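You operate a simulated robot arm through the tools that you are given. There is no shell and no other tool.

The job below is to be done with a simulated robot arm. You get a single attempt, and the scene is never put back.

Task
Set up the grey tester with the black gasket at about 1.5 bar.
Fine: gasket in the socket, lid on it, latch and vent shut.
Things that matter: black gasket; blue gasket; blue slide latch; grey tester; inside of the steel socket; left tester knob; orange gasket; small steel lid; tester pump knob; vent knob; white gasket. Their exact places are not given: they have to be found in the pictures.

The check looks at the end state, three seconds after you hand in, the way a careful person would. Anything else that was tipped, shoved, dropped, spilled or broken makes it a failure. A push-on lid holds only when it is set on centred and level and pressed home; a screw cap is set on level and turned clockwise until tight.

Robot
A 6-joint arm with a two-finger gripper on a trunk, on a base that drives. Base frame: it is fixed to the floor where the robot stands at the start and does not move with it; the origin is under the middle of the robot, x ahead of it, y to its left, z up; the surface under the hand at the start is at about z = 900. Readings come in mm, rad, newtons and seconds.
With the tool pointing down near the work surface it reaches from about 120 to 840 mm from the robot's upright axis, wherever it stands. Its first joint turns from -2.897 to 2.897 rad. Places, roughly: blue slide latch [500, 200, 1000]; grey tester [700, 100, 900]; inside of the steel socket [500, 100, 900]; left tester knob [700, 200, 1000]; small steel lid (6x6x5 cm) [500, 0, 900]; tester pump knob [700, 100, 1000]; vent knob [700, 0, 1000]. Payload 1.66 kg.
The tool frame sits at the grasp point between the pads (the TCP): z along the fingers, y along the line on which they close. The tips reach 16 mm beyond it. Largest opening 111 mm; the body of the gripper starts 104 mm behind the TCP.
Orientation is told as [roll, pitch, yaw] about the base's x, y, z axes, in that order, counted from this pose: with the fingers straight down and closing along the base's y, the tool's x points along the base's -x, its y along +y and its z along -z.

Tools
- The arm moves only by the tool step_arm. Its argument "increments" is a list of rows, each a list of 3 entries, a list of its own where there are three numbers: the shift along the tool's x, y, z in units of 500 mm (1.0 is 500 mm), then the turn, a rotation vector about the tool's x, y, z in units of 90 degrees (1.0 is 90 degrees), then the opening, from 0 (shut) to 1 (fully open). In form: [[[tx, ty, tz], [ax, ay, az], fingers], ...]. A call has 1 to 20 rows; each row is the pose to reach, as a shift and turn from the pose commanded when the call began, along the tool's axes at that moment. A call with a number of a shift or a turn outside -1 to 1 is refused whole. Each row takes 0.2 s and may step no farther than 50 mm and 0.15 rad from the row before; otherwise, or with a gripper value out of range, the whole call is refused. A pose out of reach is approached as far as the arm can. The call stops where the force on the tool passes 40 N (or 10 N more than at its start, if that is more) or the arm is blocked; 0.2 s more then pass. Each finger halts on what it meets, pressing with about 27 N; the grip force reading is that of the motor and also rises with nothing between the fingers. The clock runs only during rows and for 0.2 s after the last one: add rows that repeat a pose to give the fingers time. It gives the time, the measured TCP pose, the force on the tool (base axes), the opening and the grip force at its end, in the units of the frame above (readings bear some noise), with the torque about the TCP (base axes, N m) and any sound that the robot's microphone picked up.
- Cameras (640 x 400 px; columns grow to the right, rows downward): "scene" is now at [64.9, 179.5, 1589.4]; the picture's right is [-0.12, -0.99, 0.00], its down [-0.63, 0.07, -0.78] and it looks along [0.77, -0.09, -0.63] (base axes); focal length 249 px, centre (320, 200). "wrist" rides on the gripper at [70, 13, -143] in the tool frame; the picture's right is [-0.19, 0.98, 0.00], its down [-0.87, -0.17, -0.47] and it looks along [-0.46, -0.09, 0.88] (tool axes); focal length 230 px, centre (320, 200).
- grab_frame(camera): a new picture of that camera. The clock stands still meanwhile.
- raise_lower(by): slides the trunk up (or, below 0, down) by that many mm; the arm and the scene camera ride with it, the base frame stays. It gives what a move gives, with no picture.
- steer(legs): drives the robot by 1 to 6 legs, each [ahead, left, turn to the left] in mm, mm and rad, along the robot's own axes; the way and the turn of a leg run together, so that a leg with both is an arc; at most 1500 mm and 3.142 rad a leg. The arm and the cameras ride along, it lands a little off, and it stops where it bumps. It gives what a move gives.
- turn_head(pan, tilt): turns the head with the scene camera to pan (to the left, within 2.094 rad either way) and tilt (down, from -0.506 to 1.204), counted from straight ahead of the robot. It gives what a move gives.
- locate(camera, pixels): for up to 12 pixels [column, row] of the newest picture of that camera ("zoom" is the newest enlarged one), the place [x, y, z] in the base frame of the surface seen there, good to about 2 mm. The clock stands still meanwhile.
- zoom(camera, box): a new picture of the part [left, top, right, bottom] of that camera's present view, enlarged. The clock stands still meanwhile.
- hand_in(): hands the job in; it is judged then, once.

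Leave the gripper open and the arm clear of the work at the hand-in unless told otherwise.

The tools are called after "Emit:" as name(argument=value, ...) on one line, values as JSON. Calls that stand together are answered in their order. step_arm: Moves the arm, as the interface text tells. Its arguments: {"type":"object","properties":{"increments":{"type":"array"}},"required":["increments"]} The other tools are called the same way: raise_lower (by) slides the trunk up or down; steer (legs) drives the base; turn_head (pan, tilt) turns the head that bears the scene camera; grab_frame (camera) takes a picture; locate (camera, pixels) gives the place of the surface under pixels of a picture; zoom (camera, box) takes an enlarged picture of a part of a camera's view; hand_in () hands the job in.

At the start:

```text
time_s: 0.0
eef_pos: [499.4, -13.5, 1284.9]
orientation: [-0.001, 0.001, 0.0]
contact_force: [-0.3, -0.4, 0.0]
torque: [0.0, 0.01, 0.01]
gripper_width: 110.6
grip_force: 0.0
trunk travel left (down, up): [-175.0, 415.0]
robot x, y, heading: [-3.3, 0.8, 0.002]
head pan, tilt: [-0.119, 0.681]
```

scene: 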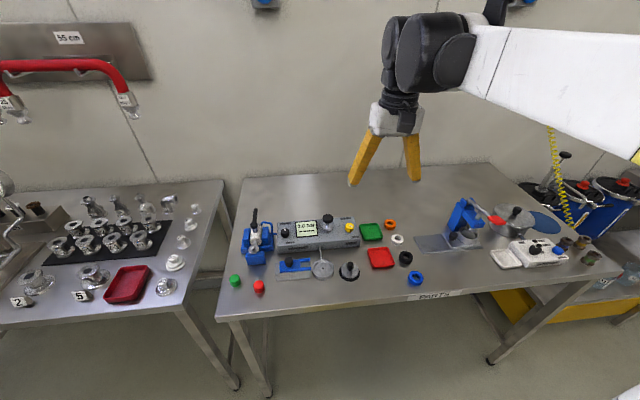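
wrist: 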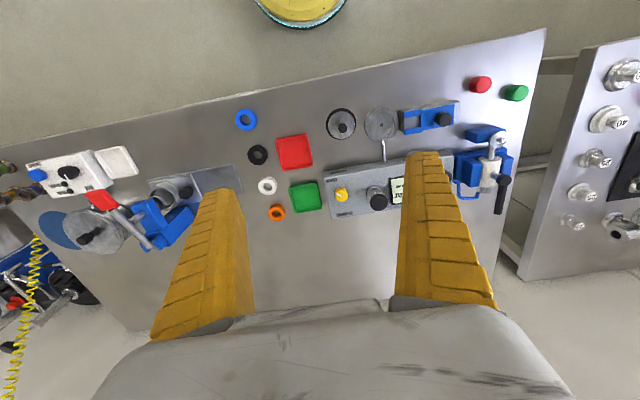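

I see the table with the grey tester, a steel socket, latch, lid and gaskets. First I'll zoom on the tester region and the gaskets.

Emit:
zoom(camera="scene", box=[230, 200, 370, 290])

Emit:
zoom(camera="scene", box=[330, 200, 470, 290])

Emit:
zoom(camera="wrist", box=[310, 80, 530, 220])

```text
4.44 times, centred on (300, 245) of scene
```

zoom: 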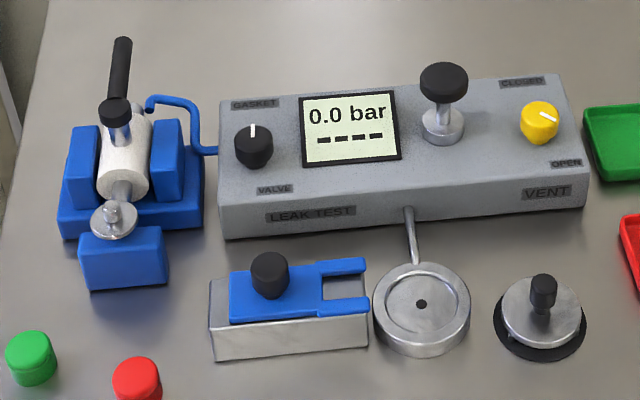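

```text
4.44 times, centred on (400, 245) of scene
```

zoom: 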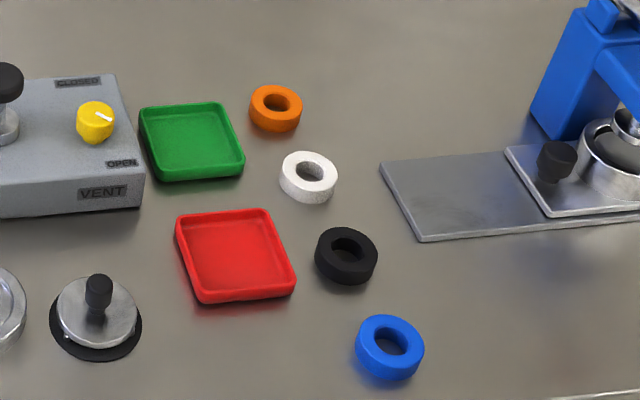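

```text
2.86 times, centred on (420, 150) of wrist
```

zoom: 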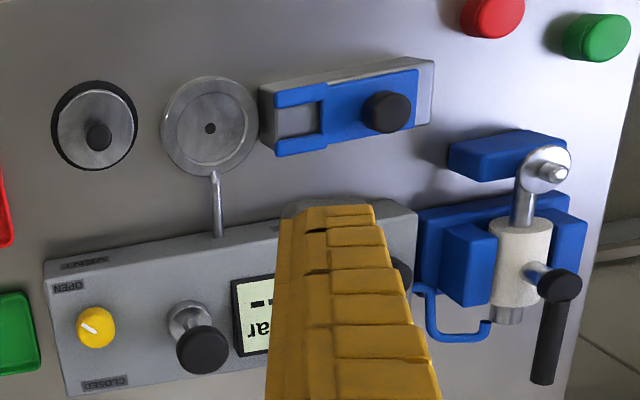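

Next I want exact places. I'll zoom again on the tester and locate its parts.

Emit:
zoom(camera="scene", box=[230, 200, 370, 290])

Emit:
locate(camera="zoom", pixels=[[421, 303], [421, 272], [421, 345], [382, 303], [460, 303], [543, 280], [540, 315], [572, 350], [270, 262], [253, 135], [444, 75], [540, 108]])

Emit:
locate(camera="zoom", pixels=[[240, 290], [340, 265], [340, 305], [365, 265], [366, 309], [335, 288], [300, 340], [445, 133], [505, 320], [581, 318], [375, 170], [600, 150]])

```text
4.44 times, centred on (300, 245) of scene
```

zoom: 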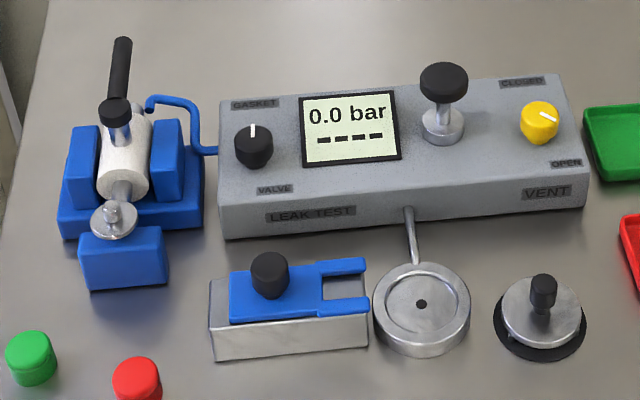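

```text
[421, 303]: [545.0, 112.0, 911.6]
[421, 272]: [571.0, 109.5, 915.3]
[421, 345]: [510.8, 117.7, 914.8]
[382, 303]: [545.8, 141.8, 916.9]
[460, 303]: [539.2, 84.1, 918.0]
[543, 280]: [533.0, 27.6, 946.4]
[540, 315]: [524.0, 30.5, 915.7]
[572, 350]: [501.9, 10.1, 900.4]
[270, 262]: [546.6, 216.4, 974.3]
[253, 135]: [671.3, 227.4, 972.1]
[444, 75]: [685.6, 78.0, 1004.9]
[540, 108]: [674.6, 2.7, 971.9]
```

```text
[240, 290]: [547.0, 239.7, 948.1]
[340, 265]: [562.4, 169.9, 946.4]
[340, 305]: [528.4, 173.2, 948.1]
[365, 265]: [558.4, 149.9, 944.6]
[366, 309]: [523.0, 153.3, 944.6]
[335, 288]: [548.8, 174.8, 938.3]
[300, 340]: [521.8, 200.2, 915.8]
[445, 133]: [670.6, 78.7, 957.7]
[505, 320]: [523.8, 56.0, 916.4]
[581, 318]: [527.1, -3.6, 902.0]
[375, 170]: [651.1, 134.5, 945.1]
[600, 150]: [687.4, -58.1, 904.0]
```

Socket centre is near (541, 113). Now I'll locate the gaskets with an enlarged picture of the right side.

Emit:
zoom(camera="scene", box=[360, 215, 440, 290])

Emit:
turn_head(pan=-0.119, tilt=0.8)

```text
5.33 times, centred on (400, 252) of scene
```

zoom: 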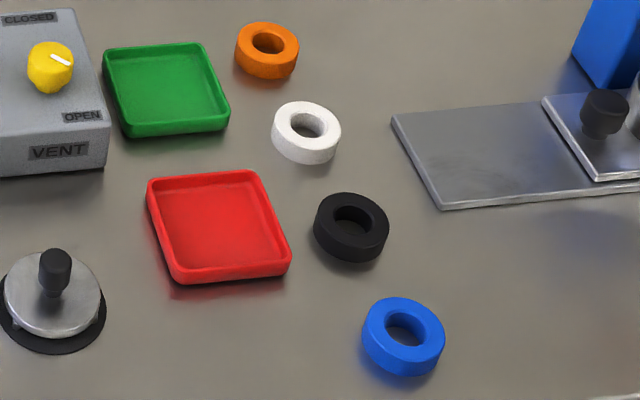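

```text
time_s: 0.7
eef_pos: [499.5, -12.1, 1283.5]
orientation: [-0.001, -0.001, -0.001]
contact_force: [1.4, -0.7, -0.4]
torque: [0.02, 0.0, 0.0]
gripper_width: 111.1
grip_force: 0.2
trunk travel left (down, up): [-175.0, 415.0]
robot x, y, heading: [1.4, 0.2, -0.004]
head pan, tilt: [-0.119, 0.799]
```

I'll take the gasket close-up from the new head pose and locate points on the black gasket.

Emit:
grab_frame(camera="scene")

Emit:
zoom(camera="scene", box=[360, 190, 440, 260])

```text
taken
```

scene: 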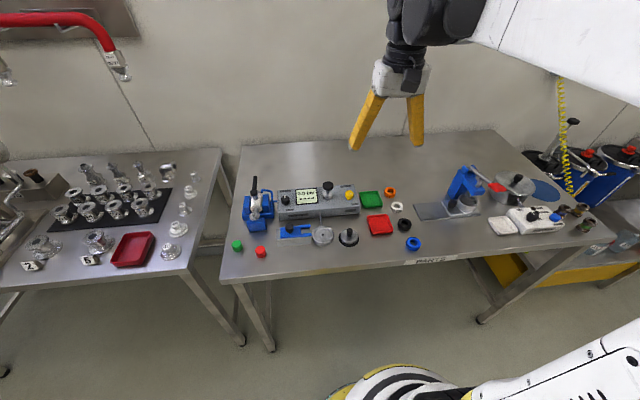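

```text
5.71 times, centred on (400, 225) of scene
```

zoom: 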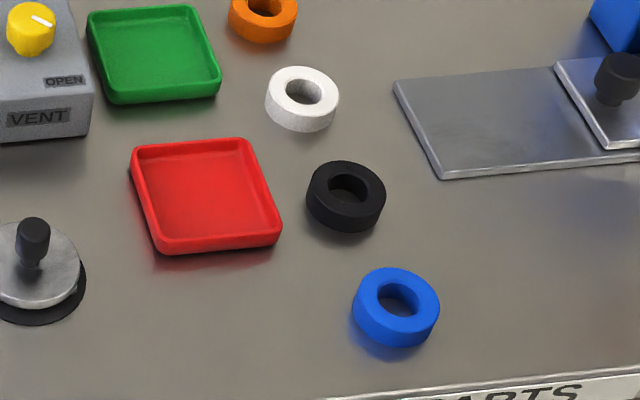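

Emit:
locate(camera="zoom", pixels=[[320, 184], [372, 184], [347, 165], [347, 210], [347, 187], [347, 228], [250, 150], [275, 225], [328, 86], [440, 165], [365, 300], [400, 275]])

```text
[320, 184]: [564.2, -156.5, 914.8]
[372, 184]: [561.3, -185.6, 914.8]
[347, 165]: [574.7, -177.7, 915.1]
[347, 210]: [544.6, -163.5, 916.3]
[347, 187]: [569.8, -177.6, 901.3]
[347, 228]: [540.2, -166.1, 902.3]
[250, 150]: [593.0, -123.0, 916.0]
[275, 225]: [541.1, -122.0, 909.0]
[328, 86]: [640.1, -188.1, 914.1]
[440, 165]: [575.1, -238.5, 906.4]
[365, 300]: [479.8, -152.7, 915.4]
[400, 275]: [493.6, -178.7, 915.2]
```

Black gasket centre is about (562, −171), top z≈915. I'll move the open gripper above it for a closer wrist view.

Emit:
step_arm(increments=[[[-0.02, -0.053, 0.068], [0, 0, 0], 1], [[-0.041, -0.105, 0.137], [0, 0, 0], 1], [[-0.062, -0.158, 0.205], [0, 0, 0], 1], [[-0.083, -0.21, 0.273], [0, 0, 0], 1], [[-0.103, -0.263, 0.342], [0, 0, 0], 1], [[-0.124, -0.316, 0.41], [0, 0, 0], 1]])

Emit:
grab_frame(camera="wrist")

```text
time_s: 2.1
eef_pos: [562.1, -172.2, 1080.1]
orientation: [-0.001, 0.0, 0.0]
contact_force: [0.8, -0.2, -0.3]
torque: [0.02, 0.02, -0.05]
gripper_width: 111.2
grip_force: 0.0
trunk travel left (down, up): [-175.0, 415.0]
robot x, y, heading: [3.4, -1.5, -0.004]
head pan, tilt: [-0.119, 0.799]
```

```text
taken
```

wrist: 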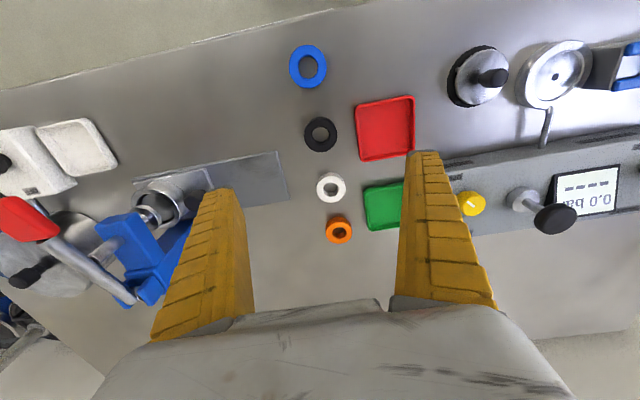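

Now I'll zoom on the black gasket in the wrist view (column ~320, row ~134) and locate it.

Emit:
zoom(camera="wrist", box=[270, 90, 430, 190])

Emit:
locate(camera="wrist", pixels=[[308, 134], [332, 134], [320, 120], [320, 147], [320, 133], [331, 175], [331, 199], [358, 134], [410, 100], [412, 145], [284, 160]])

```text
4.00 times, centred on (350, 140) of wrist
```

zoom: 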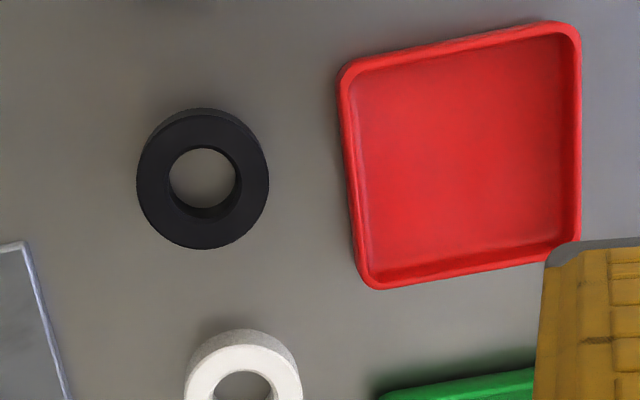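

```text
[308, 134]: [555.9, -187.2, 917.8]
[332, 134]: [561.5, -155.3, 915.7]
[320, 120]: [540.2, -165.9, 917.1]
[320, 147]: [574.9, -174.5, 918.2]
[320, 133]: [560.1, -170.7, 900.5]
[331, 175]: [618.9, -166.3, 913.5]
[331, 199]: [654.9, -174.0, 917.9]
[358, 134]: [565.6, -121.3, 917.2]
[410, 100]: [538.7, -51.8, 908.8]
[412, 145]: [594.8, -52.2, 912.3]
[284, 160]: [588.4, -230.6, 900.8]
```

Emit:
locate(camera="zoom", pixels=[[140, 180], [266, 180], [202, 118], [202, 246], [172, 178], [235, 178], [202, 150], [202, 222], [203, 190]])

```text
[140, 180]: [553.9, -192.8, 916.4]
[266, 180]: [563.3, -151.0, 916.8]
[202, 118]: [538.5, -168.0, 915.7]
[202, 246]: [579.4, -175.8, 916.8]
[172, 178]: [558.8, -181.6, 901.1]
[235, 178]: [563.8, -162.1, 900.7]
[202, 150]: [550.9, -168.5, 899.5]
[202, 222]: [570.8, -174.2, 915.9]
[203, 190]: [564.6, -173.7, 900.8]
```

Gasket centre ≈ (559, −172), OD ≈ 42, top z≈916. Now a look at the socket, latch and lid from above before grasping: move to about (540, 70, 1100).

Emit:
step_arm(increments=[[[0.007, 0.08, -0.01], [0, 0, 0], 1], [[0.014, 0.16, -0.02], [0, 0, 0], 1], [[0.021, 0.24, -0.03], [0, 0, 0], 1], [[0.028, 0.32, -0.04], [0, 0, 0], 1], [[0.035, 0.4, -0.04], [0, 0, 0], 1], [[0.042, 0.48, -0.04], [0, 0, 0], 1], [[0.042, 0.48, -0.04], [0, 0, 0], 1]])

Emit:
grab_frame(camera="wrist")

```text
time_s: 3.7
eef_pos: [539.8, 68.2, 1098.9]
orientation: [-0.002, 0.0, 0.0]
contact_force: [-0.4, 0.5, -0.4]
torque: [0.0, 0.0, 0.0]
gripper_width: 111.2
grip_force: 0.1
trunk travel left (down, up): [-175.0, 415.0]
robot x, y, heading: [-0.5, -2.4, 0.002]
head pan, tilt: [-0.119, 0.799]
```

```text
taken
```

wrist: 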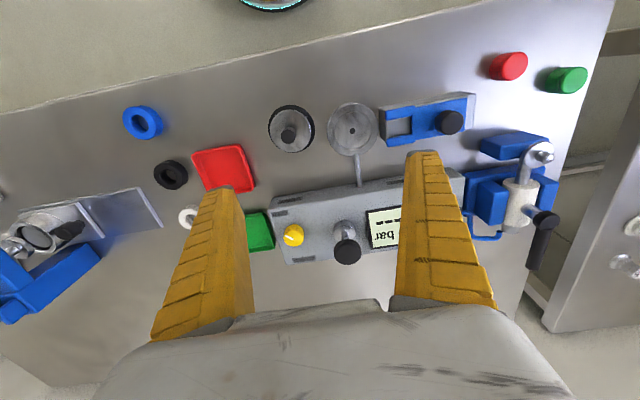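

The socket (column 352, row 128), lid (290, 130) and latch (430, 120) are all visible. I'll zoom on them and locate edges.

Emit:
zoom(camera="wrist", box=[255, 80, 415, 180])

Emit:
locate(camera="zoom", pixels=[[389, 192], [389, 94], [389, 290], [292, 192], [484, 192], [389, 118], [389, 262], [318, 190], [458, 190], [336, 190], [440, 190], [389, 242]])

```text
4.00 times, centred on (335, 130) of wrist
```

zoom: 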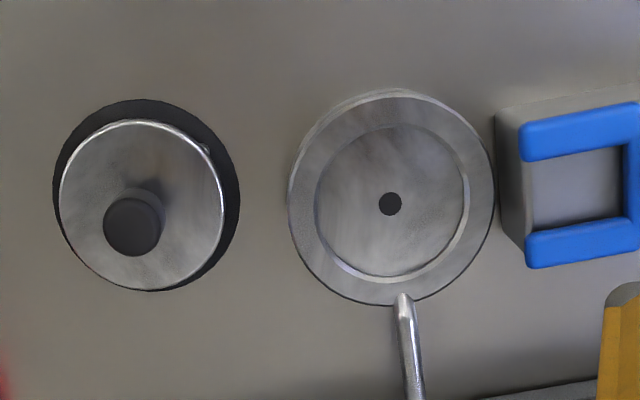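

```text
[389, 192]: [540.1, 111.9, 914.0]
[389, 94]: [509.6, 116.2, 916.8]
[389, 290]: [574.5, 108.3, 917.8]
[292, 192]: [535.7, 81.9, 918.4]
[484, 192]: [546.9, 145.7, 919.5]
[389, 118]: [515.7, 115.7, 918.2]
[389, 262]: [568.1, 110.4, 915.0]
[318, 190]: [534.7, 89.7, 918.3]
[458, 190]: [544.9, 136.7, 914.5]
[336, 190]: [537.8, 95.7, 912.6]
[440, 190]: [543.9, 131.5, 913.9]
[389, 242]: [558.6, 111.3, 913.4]
```

Socket: rim ≈918, floor ≈913, outer ⌀≈68, recess ⌀≈50. Next the lid and further points (hole, pipe, latch block).

Emit:
locate(camera="zoom", pixels=[[390, 204], [132, 226], [108, 226], [161, 226], [64, 205], [220, 205], [140, 126], [140, 284], [236, 205], [56, 205], [405, 330], [512, 200]])

Emit:
zoom(camera="wrist", box=[330, 80, 490, 180])

Emit:
locate(camera="zoom", pixels=[[200, 115], [200, 260], [230, 140], [230, 240], [270, 180], [226, 200], [478, 170], [441, 170], [515, 170], [478, 140], [478, 205], [580, 60]])

```text
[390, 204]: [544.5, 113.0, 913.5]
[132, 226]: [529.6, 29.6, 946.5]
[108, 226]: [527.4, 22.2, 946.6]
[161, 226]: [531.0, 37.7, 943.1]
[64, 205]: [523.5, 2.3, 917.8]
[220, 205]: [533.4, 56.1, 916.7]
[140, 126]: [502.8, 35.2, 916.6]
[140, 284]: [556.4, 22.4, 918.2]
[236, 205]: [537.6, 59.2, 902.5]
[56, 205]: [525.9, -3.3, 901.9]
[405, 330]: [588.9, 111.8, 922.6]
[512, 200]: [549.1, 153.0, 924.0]
```

```text
4.00 times, centred on (410, 130) of wrist
```

zoom: 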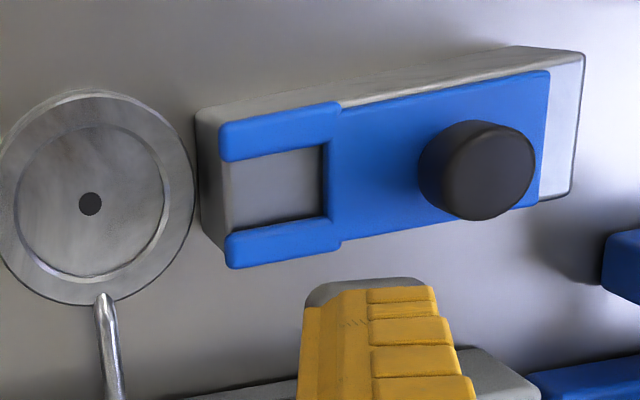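

```text
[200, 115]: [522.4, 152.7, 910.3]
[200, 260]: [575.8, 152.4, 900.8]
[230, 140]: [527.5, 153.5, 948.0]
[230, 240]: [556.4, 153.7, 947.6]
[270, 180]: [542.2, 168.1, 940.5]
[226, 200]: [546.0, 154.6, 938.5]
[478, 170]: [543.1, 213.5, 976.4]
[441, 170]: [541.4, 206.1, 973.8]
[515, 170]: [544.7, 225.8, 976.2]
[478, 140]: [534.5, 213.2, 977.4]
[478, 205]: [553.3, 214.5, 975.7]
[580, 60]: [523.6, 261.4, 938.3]
```

I'll zoom tightly on the lid in the scene camera to understand what it stands on.

Emit:
zoom(camera="scene", box=[310, 215, 374, 255])

Emit:
zoom(camera="wrist", box=[262, 95, 326, 160])

```text
10.00 times, centred on (342, 235) of scene
```

zoom: 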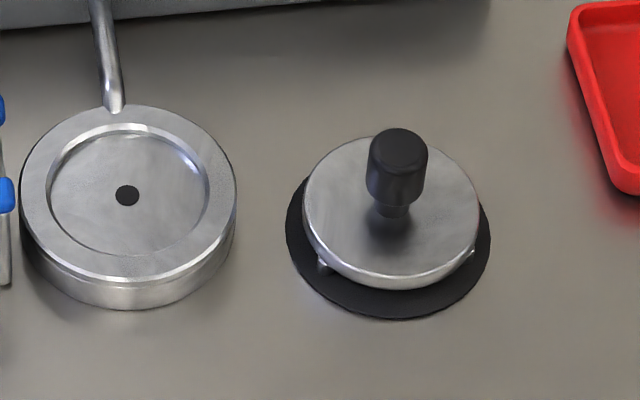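

```text
6.15 times, centred on (294, 128) of wrist
```

zoom: 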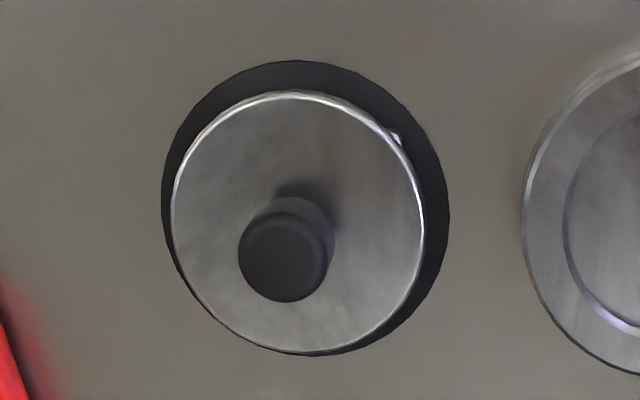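

The lid rests on three pins over a black mat; disc about 5 mm thick, knob ⌀16. Now I go above the black gasket at (559, −172, 1000) while turning 90° so the fingers close along x, with opening ~60 mm.

Emit:
step_arm(increments=[[[-0.0035, -0.0436, 0.018], [0, 0, -0.0909], 0.9], [[-0.007, -0.0873, 0.036], [0, 0, -0.1818], 0.8], [[-0.0104, -0.1309, 0.054], [0, 0, -0.2727], 0.7], [[-0.0138, -0.1745, 0.072], [0, 0, -0.3636], 0.6], [[-0.0173, -0.2182, 0.09], [0, 0, -0.4545], 0.54], [[-0.0207, -0.2618, 0.108], [0, 0, -0.5455], 0.54], [[-0.0242, -0.3055, 0.126], [0, 0, -0.6364], 0.54], [[-0.0276, -0.3491, 0.144], [0, 0, -0.7273], 0.54], [[-0.0311, -0.3927, 0.162], [0, 0, -0.8182], 0.54], [[-0.0345, -0.4364, 0.18], [0, 0, -0.9091], 0.54], [[-0.038, -0.48, 0.198], [0, 0, -1.0], 0.54], [[-0.038, -0.48, 0.198], [0, 0, -1.0], 0.54]])

Emit:
grab_frame(camera="wrist")

Emit:
grab_frame(camera="scene")

```text
time_s: 6.3
eef_pos: [560.4, -170.8, 999.5]
orientation: [0.0, 0.0, 1.572]
contact_force: [-0.1, 0.6, 0.1]
torque: [0.0, 0.01, -0.03]
gripper_width: 61.8
grip_force: 1.3
trunk travel left (down, up): [-175.0, 415.0]
robot x, y, heading: [0.6, -0.7, -0.003]
head pan, tilt: [-0.119, 0.799]
```

```text
taken
```

wrist: 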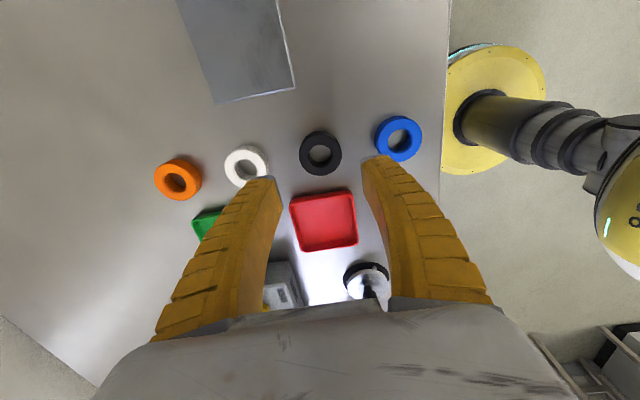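

```text
taken
```

scene: 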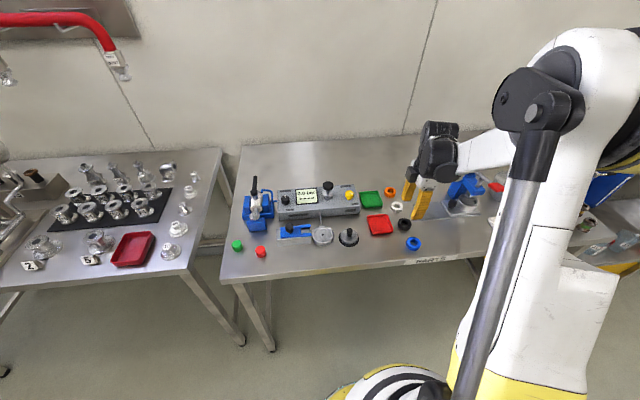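

Now facing 90°. I'll zoom and relocate the gasket's edges from here (gasket at column 320, row 153).

Emit:
zoom(camera="wrist", box=[272, 118, 368, 178])

```text
6.67 times, centred on (320, 148) of wrist
```

zoom: 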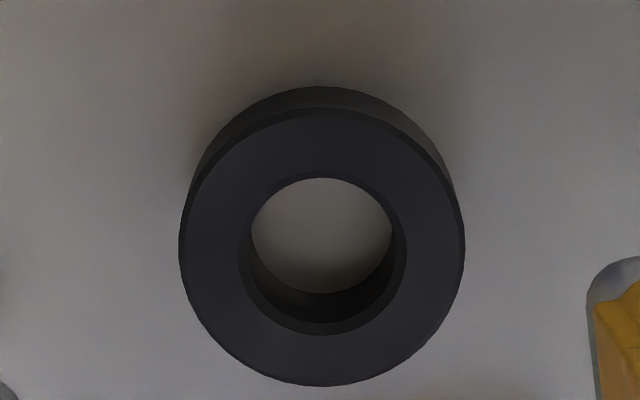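

Emit:
locate(camera="zoom", pixels=[[186, 245], [458, 245], [322, 116], [322, 380], [322, 185], [322, 326], [246, 250], [402, 250], [230, 150], [415, 150], [225, 345], [420, 345]])

```text
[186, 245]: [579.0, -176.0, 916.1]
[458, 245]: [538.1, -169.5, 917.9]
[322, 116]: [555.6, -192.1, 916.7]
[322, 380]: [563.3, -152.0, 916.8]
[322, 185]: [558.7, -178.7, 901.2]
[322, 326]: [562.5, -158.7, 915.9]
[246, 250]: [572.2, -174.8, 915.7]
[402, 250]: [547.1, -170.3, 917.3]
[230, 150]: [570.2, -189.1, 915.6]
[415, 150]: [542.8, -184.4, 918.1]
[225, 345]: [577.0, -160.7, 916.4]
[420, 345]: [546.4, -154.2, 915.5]
```

Gasket centre (558.5, −172), ⌀42. Descend so the tips are ~7 mm above the table (TCP z≈923), then close.

Emit:
step_arm(increments=[[[0.002, 0.002, 0.05], [0, 0, 0], 0.54], [[0.002, 0.002, 0.1], [0, 0, 0], 0.54], [[0.002, 0.002, 0.13], [0, 0, 0], 0.54], [[0.002, 0.002, 0.152], [0, 0, 0], 0.54], [[0.002, 0.002, 0.152], [0, 0, 0], 0.54]])

Emit:
grab_frame(camera="wrist")

```text
time_s: 7.5
eef_pos: [558.8, -171.9, 923.9]
orientation: [0.0, 0.0, 1.571]
contact_force: [0.2, -0.1, -0.9]
torque: [0.01, 0.02, 0.01]
gripper_width: 62.0
grip_force: 1.1
trunk travel left (down, up): [-175.0, 415.0]
robot x, y, heading: [-2.6, 7.1, -0.001]
head pan, tilt: [-0.119, 0.799]
```

```text
taken
```

wrist: 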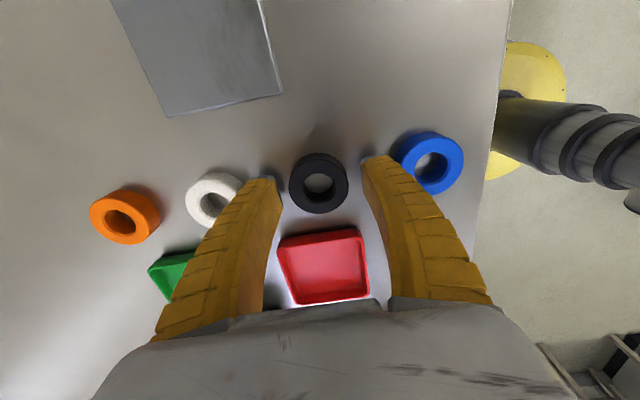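

Fingers straddle the black gasket with no contact. Close on it gently.

Emit:
step_arm(increments=[[[0, 0, 0], [0, 0, 0], 0.42], [[0, 0, 0], [0, 0, 0], 0.36], [[0, 0, 0], [0, 0, 0], 0.32], [[0, 0, 0], [0, 0, 0], 0.32], [[0, 0, 0], [0, 0, 0], 0.32]])

```text
time_s: 8.7
eef_pos: [559.2, -171.7, 924.9]
orientation: [-0.001, -0.001, 1.57]
contact_force: [0.8, 0.5, 3.1]
torque: [-0.07, -0.01, 0.02]
gripper_width: 36.5
grip_force: 27.1
trunk travel left (down, up): [-175.0, 415.0]
robot x, y, heading: [-0.2, -1.5, 0.002]
head pan, tilt: [-0.119, 0.799]
```

Gripped at 36.5 mm (rubber compresses), grip 27 N. Lift slightly and look.

Emit:
step_arm(increments=[[[0, 0, -0.04], [0, 0, 0], 0.32], [[0, 0, -0.1], [0, 0, 0], 0.32], [[0, 0, -0.15], [0, 0, 0], 0.32], [[0, 0, -0.15], [0, 0, 0], 0.32]])

Emit:
grab_frame(camera="wrist")

Emit:
zoom(camera="scene", box=[350, 160, 470, 260])

```text
time_s: 9.7
eef_pos: [559.8, -172.2, 1000.3]
orientation: [0.0, 0.001, 1.57]
contact_force: [0.1, -0.1, 0.4]
torque: [-0.03, 0.02, 0.01]
gripper_width: 38.2
grip_force: 1.6
trunk travel left (down, up): [-175.0, 415.0]
robot x, y, heading: [-0.7, 1.8, -0.002]
head pan, tilt: [-0.119, 0.799]
```

```text
taken
```

wrist: 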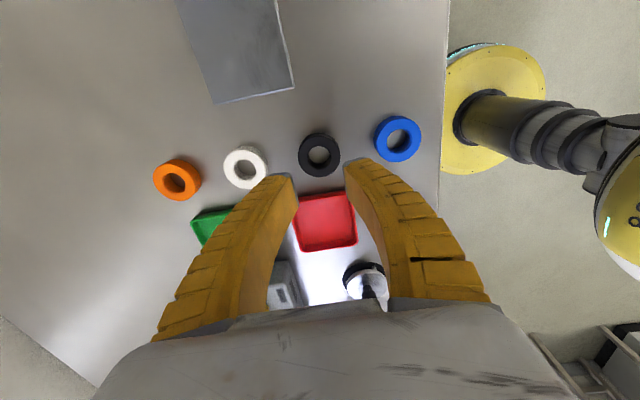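

```text
4.00 times, centred on (410, 210) of scene
```

zoom: 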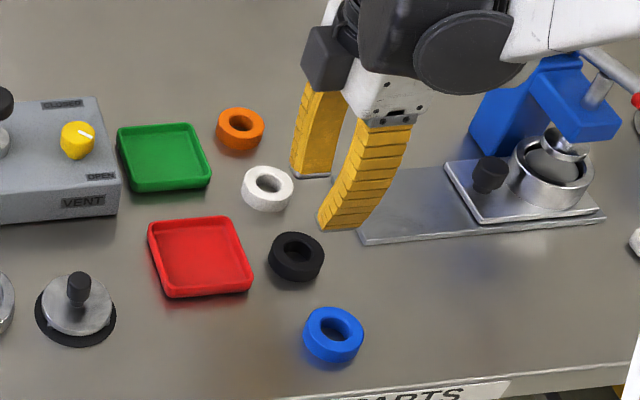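

The gasket slipped out: it stays on the table where it was (the tips' bevel was gripping it). I'll relocate it, then grip deeper with a fully closing command.

Emit:
zoom(camera="wrist", box=[272, 118, 368, 178])

Emit:
locate(camera="zoom", pixels=[[180, 240], [450, 240], [315, 122], [315, 375], [312, 250]])

```text
6.67 times, centred on (320, 148) of wrist
```

zoom: 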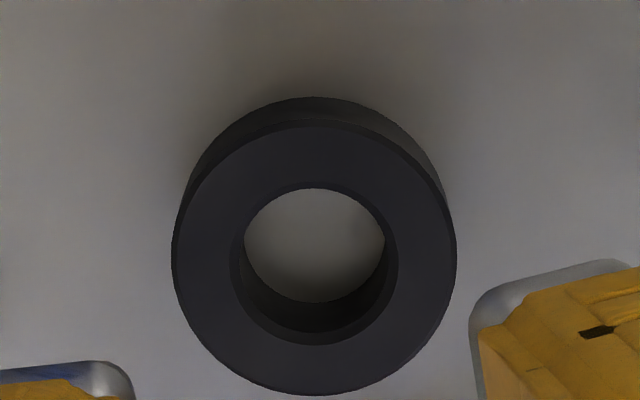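

```text
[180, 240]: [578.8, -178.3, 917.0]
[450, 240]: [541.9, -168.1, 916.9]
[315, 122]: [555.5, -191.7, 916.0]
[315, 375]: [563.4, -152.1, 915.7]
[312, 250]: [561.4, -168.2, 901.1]
```

Gasket centre now ≈ (560, −170.5). Open, descend to TCP z≈918.5 and close fully against it.

Emit:
step_arm(increments=[[[-0.0026, -0.003, 0], [0, 0, 0], 0.54], [[-0.0026, -0.003, 0.04], [0, 0, 0], 0.54], [[-0.0026, -0.003, 0.1], [0, 0, 0], 0.54], [[-0.0026, -0.003, 0.14], [0, 0, 0], 0.54], [[-0.0026, -0.003, 0.162], [0, 0, 0], 0.54], [[-0.0026, -0.003, 0.162], [0, 0, 0], 0.54], [[-0.0026, -0.003, 0.162], [0, 0, 0], 0.4], [[-0.0026, -0.003, 0.162], [0, 0, 0], 0.3], [[-0.0026, -0.003, 0.162], [0, 0, 0], 0.2], [[-0.0026, -0.003, 0.162], [0, 0, 0], 0.2], [[-0.0026, -0.003, 0.162], [0, 0, 0], 0.2]])

Emit:
grab_frame(camera="wrist")

```text
time_s: 12.1
eef_pos: [562.3, -171.4, 920.1]
orientation: [0.0, -0.001, 1.57]
contact_force: [1.6, 0.4, 3.2]
torque: [0.08, -0.03, -0.03]
gripper_width: 35.9
grip_force: 26.8
trunk travel left (down, up): [-175.0, 415.0]
robot x, y, heading: [0.5, -3.9, 0.003]
head pan, tilt: [-0.119, 0.799]
```

```text
taken
```

wrist: 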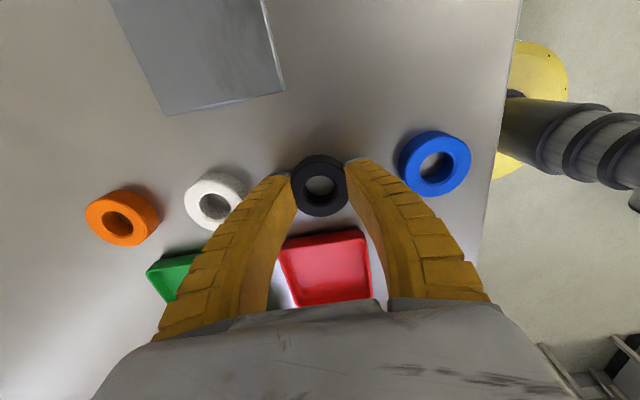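

Closed at 35.9 mm with 27 N. Lift slowly 12 mm and check whether it holds.

Emit:
step_arm(increments=[[[0, 0, -0.006], [0, 0, 0], 0.2], [[0, 0, -0.012], [0, 0, 0], 0.2], [[0, 0, -0.018], [0, 0, 0], 0.2], [[0, 0, -0.024], [0, 0, 0], 0.2]])

Emit:
grab_frame(camera="wrist")

```text
time_s: 13.1
eef_pos: [559.8, -171.7, 931.9]
orientation: [0.0, 0.001, 1.571]
contact_force: [-0.4, 0.3, -0.1]
torque: [0.01, 0.02, 0.02]
gripper_width: 35.1
grip_force: 26.9
trunk travel left (down, up): [-175.0, 415.0]
robot x, y, heading: [-2.0, 1.6, 0.001]
head pan, tilt: [-0.119, 0.799]
```

```text
taken
```

wrist: 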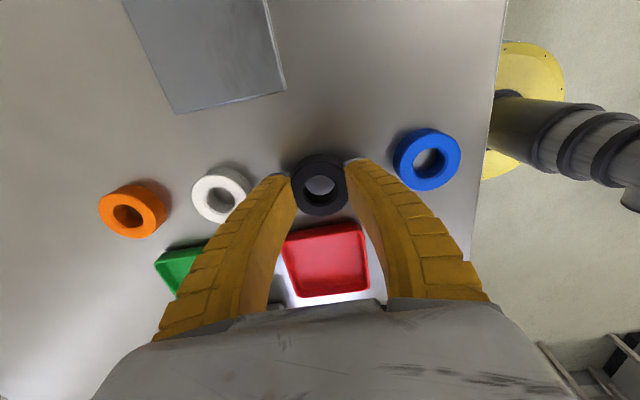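

It's held now (gasket unchanged in the picture, width 35). Lift to about z=1030.

Emit:
step_arm(increments=[[[0, 0, -0.04], [0, 0, 0], 0.2], [[0, 0, -0.08], [0, 0, 0], 0.2], [[0, 0, -0.12], [0, 0, 0], 0.2], [[0, 0, -0.16], [0, 0, 0], 0.2], [[0, 0, -0.196], [0, 0, 0], 0.2]])

Emit:
zoom(camera="wrist", box=[264, 130, 376, 230])

Emit:
zoom(camera="scene", box=[370, 130, 470, 230])

```text
time_s: 14.3
eef_pos: [560.5, -171.7, 1029.9]
orientation: [-0.001, 0.0, 1.569]
contact_force: [-0.9, 0.8, 0.1]
torque: [0.02, -0.03, 0.01]
gripper_width: 34.8
grip_force: 26.9
trunk travel left (down, up): [-175.0, 415.0]
robot x, y, heading: [0.3, -0.6, -0.004]
head pan, tilt: [-0.119, 0.799]
```

```text
4.00 times, centred on (320, 180) of wrist
```

zoom: 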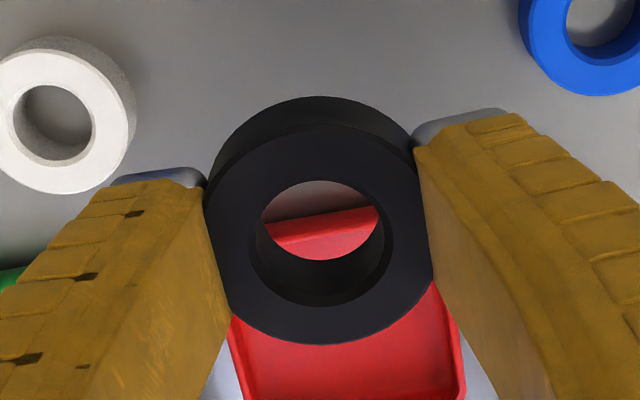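

```text
4.00 times, centred on (420, 180) of scene
```

zoom: 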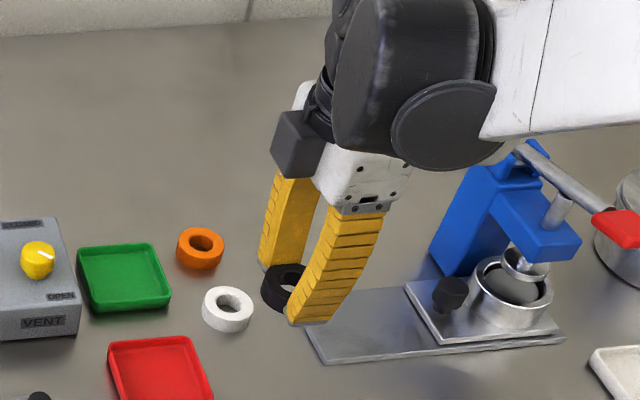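

The gasket is held. I'll measure where it sits relative to the tool by locating points on its top and bottom.

Emit:
zoom(camera="wrist", box=[264, 130, 376, 230])

Emit:
locate(camera="zoom", pixels=[[320, 133], [320, 172], [320, 310], [320, 338], [240, 240], [400, 240], [215, 220], [425, 230], [318, 102], [180, 172], [425, 135], [460, 118]])

```text
4.00 times, centred on (320, 180) of wrist
```

zoom: 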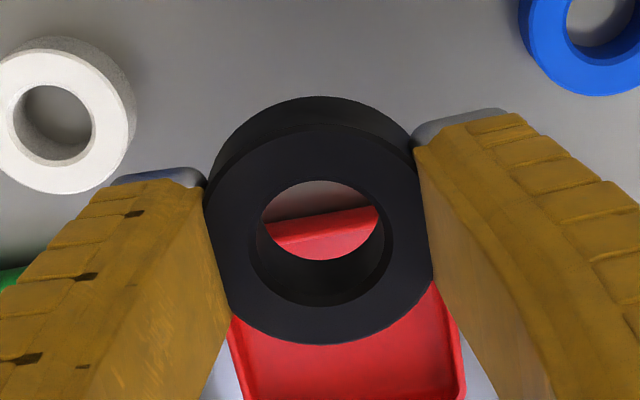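

```text
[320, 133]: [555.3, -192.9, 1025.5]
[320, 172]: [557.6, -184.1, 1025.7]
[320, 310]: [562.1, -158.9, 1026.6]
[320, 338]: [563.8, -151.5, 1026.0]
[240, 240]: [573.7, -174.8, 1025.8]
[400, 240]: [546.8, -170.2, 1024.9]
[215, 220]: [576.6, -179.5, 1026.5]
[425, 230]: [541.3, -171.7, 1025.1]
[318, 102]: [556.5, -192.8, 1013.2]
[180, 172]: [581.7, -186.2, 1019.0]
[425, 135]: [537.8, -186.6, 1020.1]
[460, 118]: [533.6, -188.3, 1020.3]
```

Gasket top is ~4 mm below TCP, its bottom ~3.5 mm below the tips, well centred. Move towards the socket, stopping at y≈30 to relook at it.

Emit:
step_arm(increments=[[[-0.08, 0.006, 0], [0, 0, 0], 0.2], [[-0.16, 0.012, 0], [0, 0, 0], 0.2], [[-0.24, 0.018, 0], [0, 0, 0], 0.2], [[-0.32, 0.024, 0], [0, 0, 0], 0.2], [[-0.4, 0.034, 0], [0, 0, 0], 0.2], [[-0.4, 0.034, 0], [0, 0, 0], 0.2]])

Emit:
grab_frame(camera="wrist")

```text
time_s: 15.7
eef_pos: [542.9, 30.0, 1029.1]
orientation: [0.0, 0.0, 1.57]
contact_force: [0.1, -0.4, 0.0]
torque: [0.01, 0.0, -0.02]
gripper_width: 34.6
grip_force: 27.1
trunk travel left (down, up): [-175.0, 415.0]
robot x, y, heading: [1.9, -3.3, 0.001]
head pan, tilt: [-0.119, 0.799]
```

```text
taken
```

wrist: 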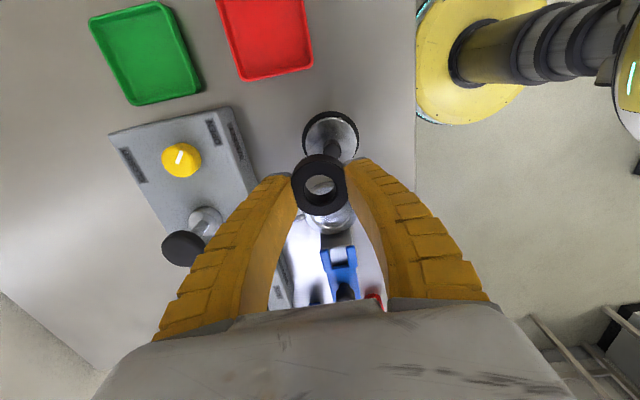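

The gasket hides the socket here, so I'll use the scene camera to refine the socket centre.

Emit:
zoom(camera="scene", box=[280, 200, 376, 260])

```text
6.67 times, centred on (328, 230) of scene
```

zoom: 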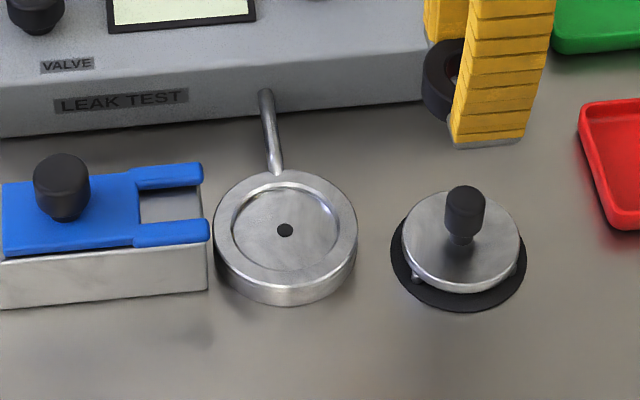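

Emit:
locate(camera="zoom", pixels=[[285, 230], [218, 230], [354, 230], [285, 174], [285, 286], [236, 228], [334, 228], [285, 187], [285, 264], [272, 165], [268, 140], [206, 245]])

```text
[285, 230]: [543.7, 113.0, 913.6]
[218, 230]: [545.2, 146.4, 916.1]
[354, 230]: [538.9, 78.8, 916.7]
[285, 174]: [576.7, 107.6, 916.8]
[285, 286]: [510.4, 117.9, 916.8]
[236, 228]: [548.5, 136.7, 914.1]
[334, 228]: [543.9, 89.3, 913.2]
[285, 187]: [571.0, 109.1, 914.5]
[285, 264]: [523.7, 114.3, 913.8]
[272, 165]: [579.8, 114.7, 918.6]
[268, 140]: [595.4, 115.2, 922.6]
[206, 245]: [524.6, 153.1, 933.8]
```

Socket centre ≈ (543, 112.8), rim z≈917, floor ≈913.6. I'll measure the gasket centre in the gripper now for the exact offset.

Emit:
zoom(camera="wrist", box=[264, 130, 376, 230])

Emit:
locate(camera="zoom", pixels=[[320, 130], [320, 341], [208, 220], [430, 235], [262, 230], [384, 240], [320, 184], [320, 304]])

```text
4.00 times, centred on (320, 180) of wrist
```

zoom: 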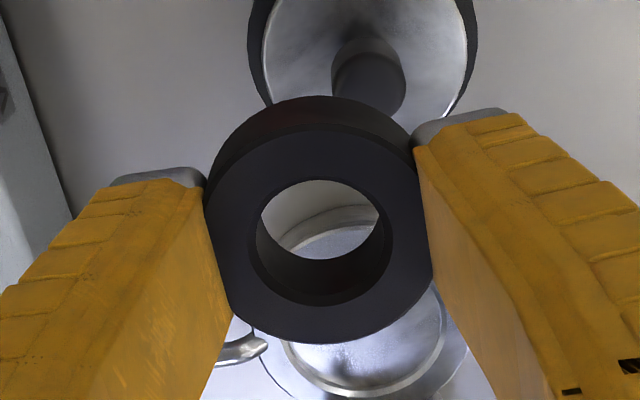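

```text
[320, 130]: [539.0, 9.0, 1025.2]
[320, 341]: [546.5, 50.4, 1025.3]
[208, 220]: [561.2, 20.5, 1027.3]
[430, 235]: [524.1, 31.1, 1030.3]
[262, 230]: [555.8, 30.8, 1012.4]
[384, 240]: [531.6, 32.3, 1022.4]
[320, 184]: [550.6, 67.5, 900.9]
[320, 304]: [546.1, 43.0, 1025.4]
```

Gasket centre is (542.7, 29.6). Move +83 mm in y over the socket, then descend to leave the gasket ~15 mm above for a check.

Emit:
step_arm(increments=[[[-0.083, -0.0006, 0], [0, 0, 0], 0.2], [[-0.1664, -0.0006, 0], [0, 0, 0], 0.2], [[-0.1664, -0.0006, 0.06], [0, 0, 0], 0.2], [[-0.1664, -0.0006, 0.12], [0, 0, 0], 0.2], [[-0.1664, -0.0006, 0.16], [0, 0, 0], 0.2], [[-0.1664, -0.0006, 0.16], [0, 0, 0], 0.2]])

Emit:
grab_frame(camera="wrist")

Emit:
zoom(camera="scene", box=[270, 180, 382, 250])

```text
time_s: 17.1
eef_pos: [543.5, 113.5, 948.6]
orientation: [0.0, 0.001, 1.571]
contact_force: [0.5, -1.4, 0.2]
torque: [0.01, -0.01, 0.01]
gripper_width: 34.2
grip_force: 26.6
trunk travel left (down, up): [-175.0, 415.0]
robot x, y, heading: [-0.3, 0.9, 0.0]
head pan, tilt: [-0.119, 0.799]
```

```text
taken
```

wrist: 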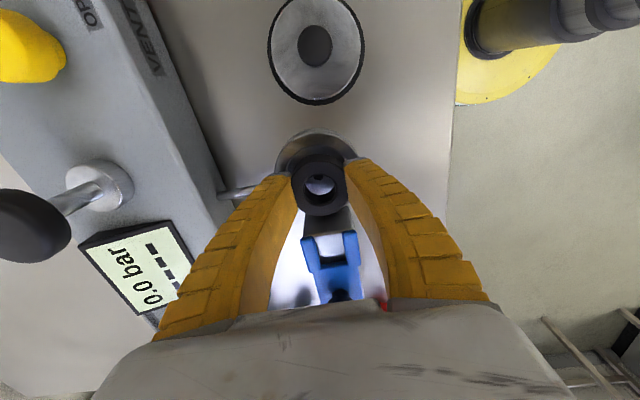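

```text
5.71 times, centred on (326, 215) of scene
```

zoom: 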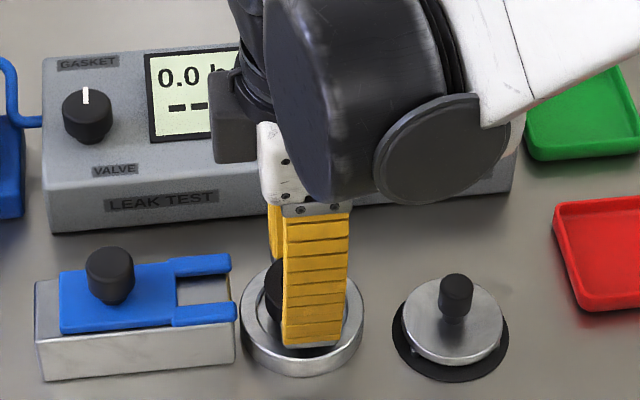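

I'll check the centring of gasket over socket through the wrist camera.

Emit:
zoom(camera="wrist", box=[264, 115, 376, 215])

Emit:
locate(camera="zoom", pixels=[[320, 192], [320, 400], [205, 280], [432, 290], [320, 70], [310, 285], [330, 290], [300, 275]])

```text
4.00 times, centred on (320, 165) of wrist
```

zoom: 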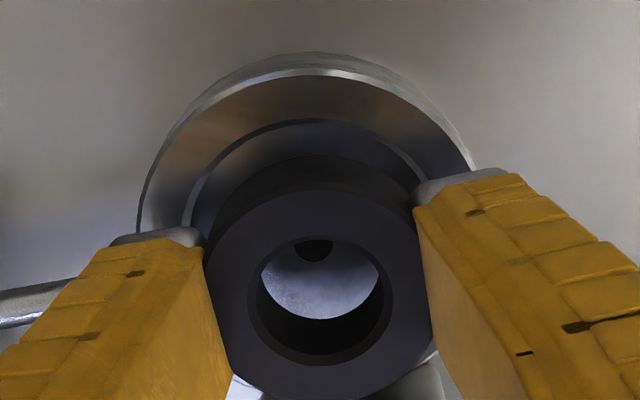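

```text
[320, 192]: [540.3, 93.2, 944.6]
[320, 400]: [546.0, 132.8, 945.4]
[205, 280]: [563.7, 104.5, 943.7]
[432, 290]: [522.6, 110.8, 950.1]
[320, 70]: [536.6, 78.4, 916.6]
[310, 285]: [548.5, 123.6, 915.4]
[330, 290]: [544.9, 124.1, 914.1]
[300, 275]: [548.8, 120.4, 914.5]
```

Centred within 1 mm. Descend 14 mm (gasket just above the socket floor), then open slightly to 47 mm.

Emit:
step_arm(increments=[[[0, 0, 0.014], [0, 0, 0], 0.2], [[0, 0, 0.028], [0, 0, 0], 0.2], [[0, 0, 0.028], [0, 0, 0], 0.2]])

Emit:
zoom(camera="wrist", box=[264, 115, 376, 215])

```text
time_s: 17.9
eef_pos: [544.3, 112.3, 934.0]
orientation: [0.001, 0.0, 1.572]
contact_force: [0.1, 0.0, -0.6]
torque: [0.0, 0.03, 0.02]
gripper_width: 34.1
grip_force: 27.1
trunk travel left (down, up): [-175.0, 415.0]
robot x, y, heading: [-2.3, 2.6, -0.001]
head pan, tilt: [-0.119, 0.799]
```

```text
4.00 times, centred on (320, 165) of wrist
```

zoom: 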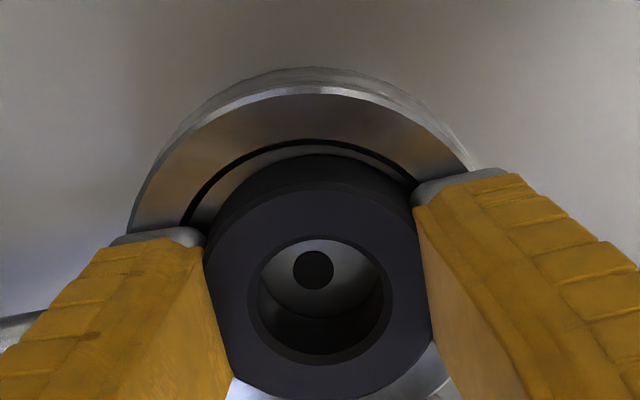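

No contact yet and it sits inside the recess outline. Open to ~47 mm and wait, then look.

Emit:
step_arm(increments=[[[0, 0, 0], [0, 0, 0], 0.34], [[0, 0, 0], [0, 0, 0], 0.38], [[0, 0, 0], [0, 0, 0], 0.42], [[0, 0, 0], [0, 0, 0], 0.42]])

Emit:
zoom(camera="wrist", box=[264, 115, 376, 215])

```text
time_s: 18.9
eef_pos: [544.0, 113.0, 934.2]
orientation: [0.0, 0.001, 1.57]
contact_force: [-0.9, 0.9, -0.5]
torque: [-0.04, -0.01, -0.03]
gripper_width: 48.9
grip_force: 1.1
trunk travel left (down, up): [-175.0, 415.0]
robot x, y, heading: [0.3, 0.0, -0.005]
head pan, tilt: [-0.119, 0.799]
```

```text
4.00 times, centred on (320, 165) of wrist
```

zoom: 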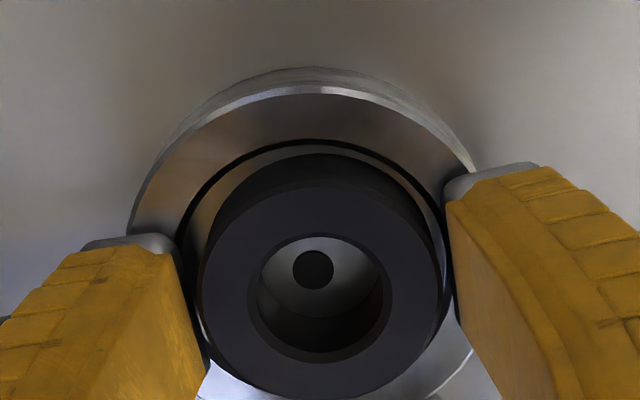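

The gasket is released into the recess. Lift straight up 95 mm and look again.

Emit:
step_arm(increments=[[[0, 0, -0.02], [0, 0, 0], 0.42], [[0, 0, -0.05], [0, 0, 0], 0.42], [[0, 0, -0.1], [0, 0, 0], 0.42], [[0, 0, -0.15], [0, 0, 0], 0.42], [[0, 0, -0.19], [0, 0, 0], 0.42]])

Emit:
grab_frame(camera="wrist")

Emit:
zoom(camera="wrist", box=[264, 115, 376, 215])

Emit:
locate(camera="zoom", pixels=[[320, 160], [320, 290], [250, 220], [390, 220], [320, 100], [320, 220]])

```text
time_s: 20.1
eef_pos: [541.8, 112.0, 1029.8]
orientation: [-0.002, -0.001, 1.571]
contact_force: [0.1, 0.4, -0.9]
torque: [0.01, 0.01, -0.02]
gripper_width: 49.0
grip_force: 1.8
trunk travel left (down, up): [-175.0, 415.0]
robot x, y, heading: [0.1, -2.6, -0.002]
head pan, tilt: [-0.119, 0.799]
```

```text
taken
```

wrist: 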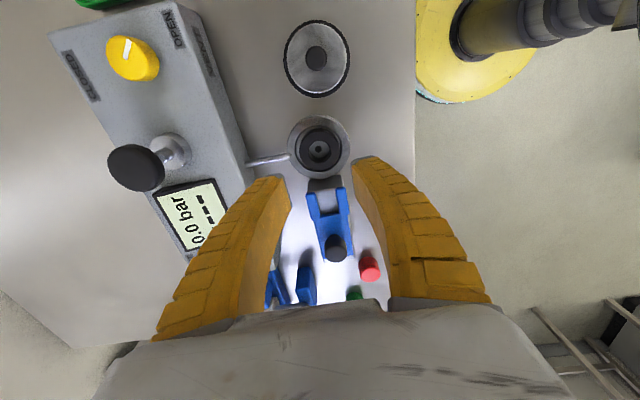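

```text
4.00 times, centred on (320, 165) of wrist
```

zoom: 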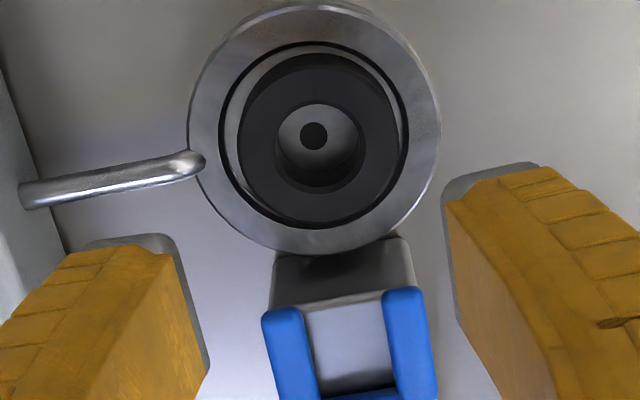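

```text
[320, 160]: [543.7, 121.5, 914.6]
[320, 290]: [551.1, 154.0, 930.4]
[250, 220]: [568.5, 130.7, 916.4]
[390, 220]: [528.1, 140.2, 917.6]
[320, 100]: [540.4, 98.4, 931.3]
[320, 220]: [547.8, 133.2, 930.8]
```

Gasket is seated, centred in the recess. Next the lid: locate its knob and disc accurately from this view (knob at column 316, row 57).

Emit:
zoom(camera="wrist", box=[268, 12, 364, 108])

Emit:
zoom(camera="scene", box=[320, 210, 376, 255])

```text
4.17 times, centred on (316, 60) of wrist
```

zoom: 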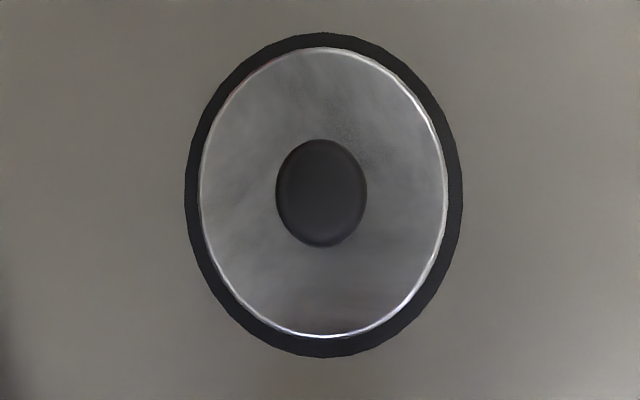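

```text
8.89 times, centred on (348, 232) of scene
```

zoom: 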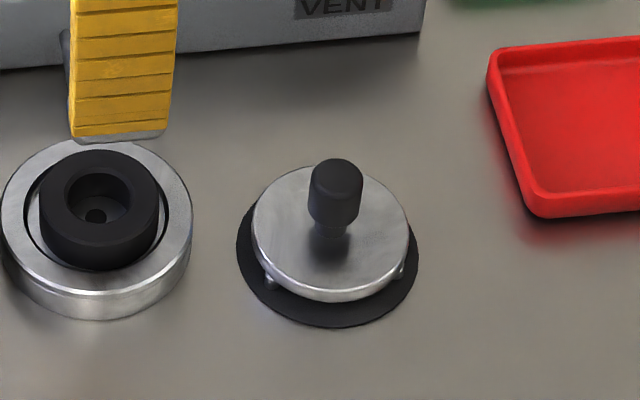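

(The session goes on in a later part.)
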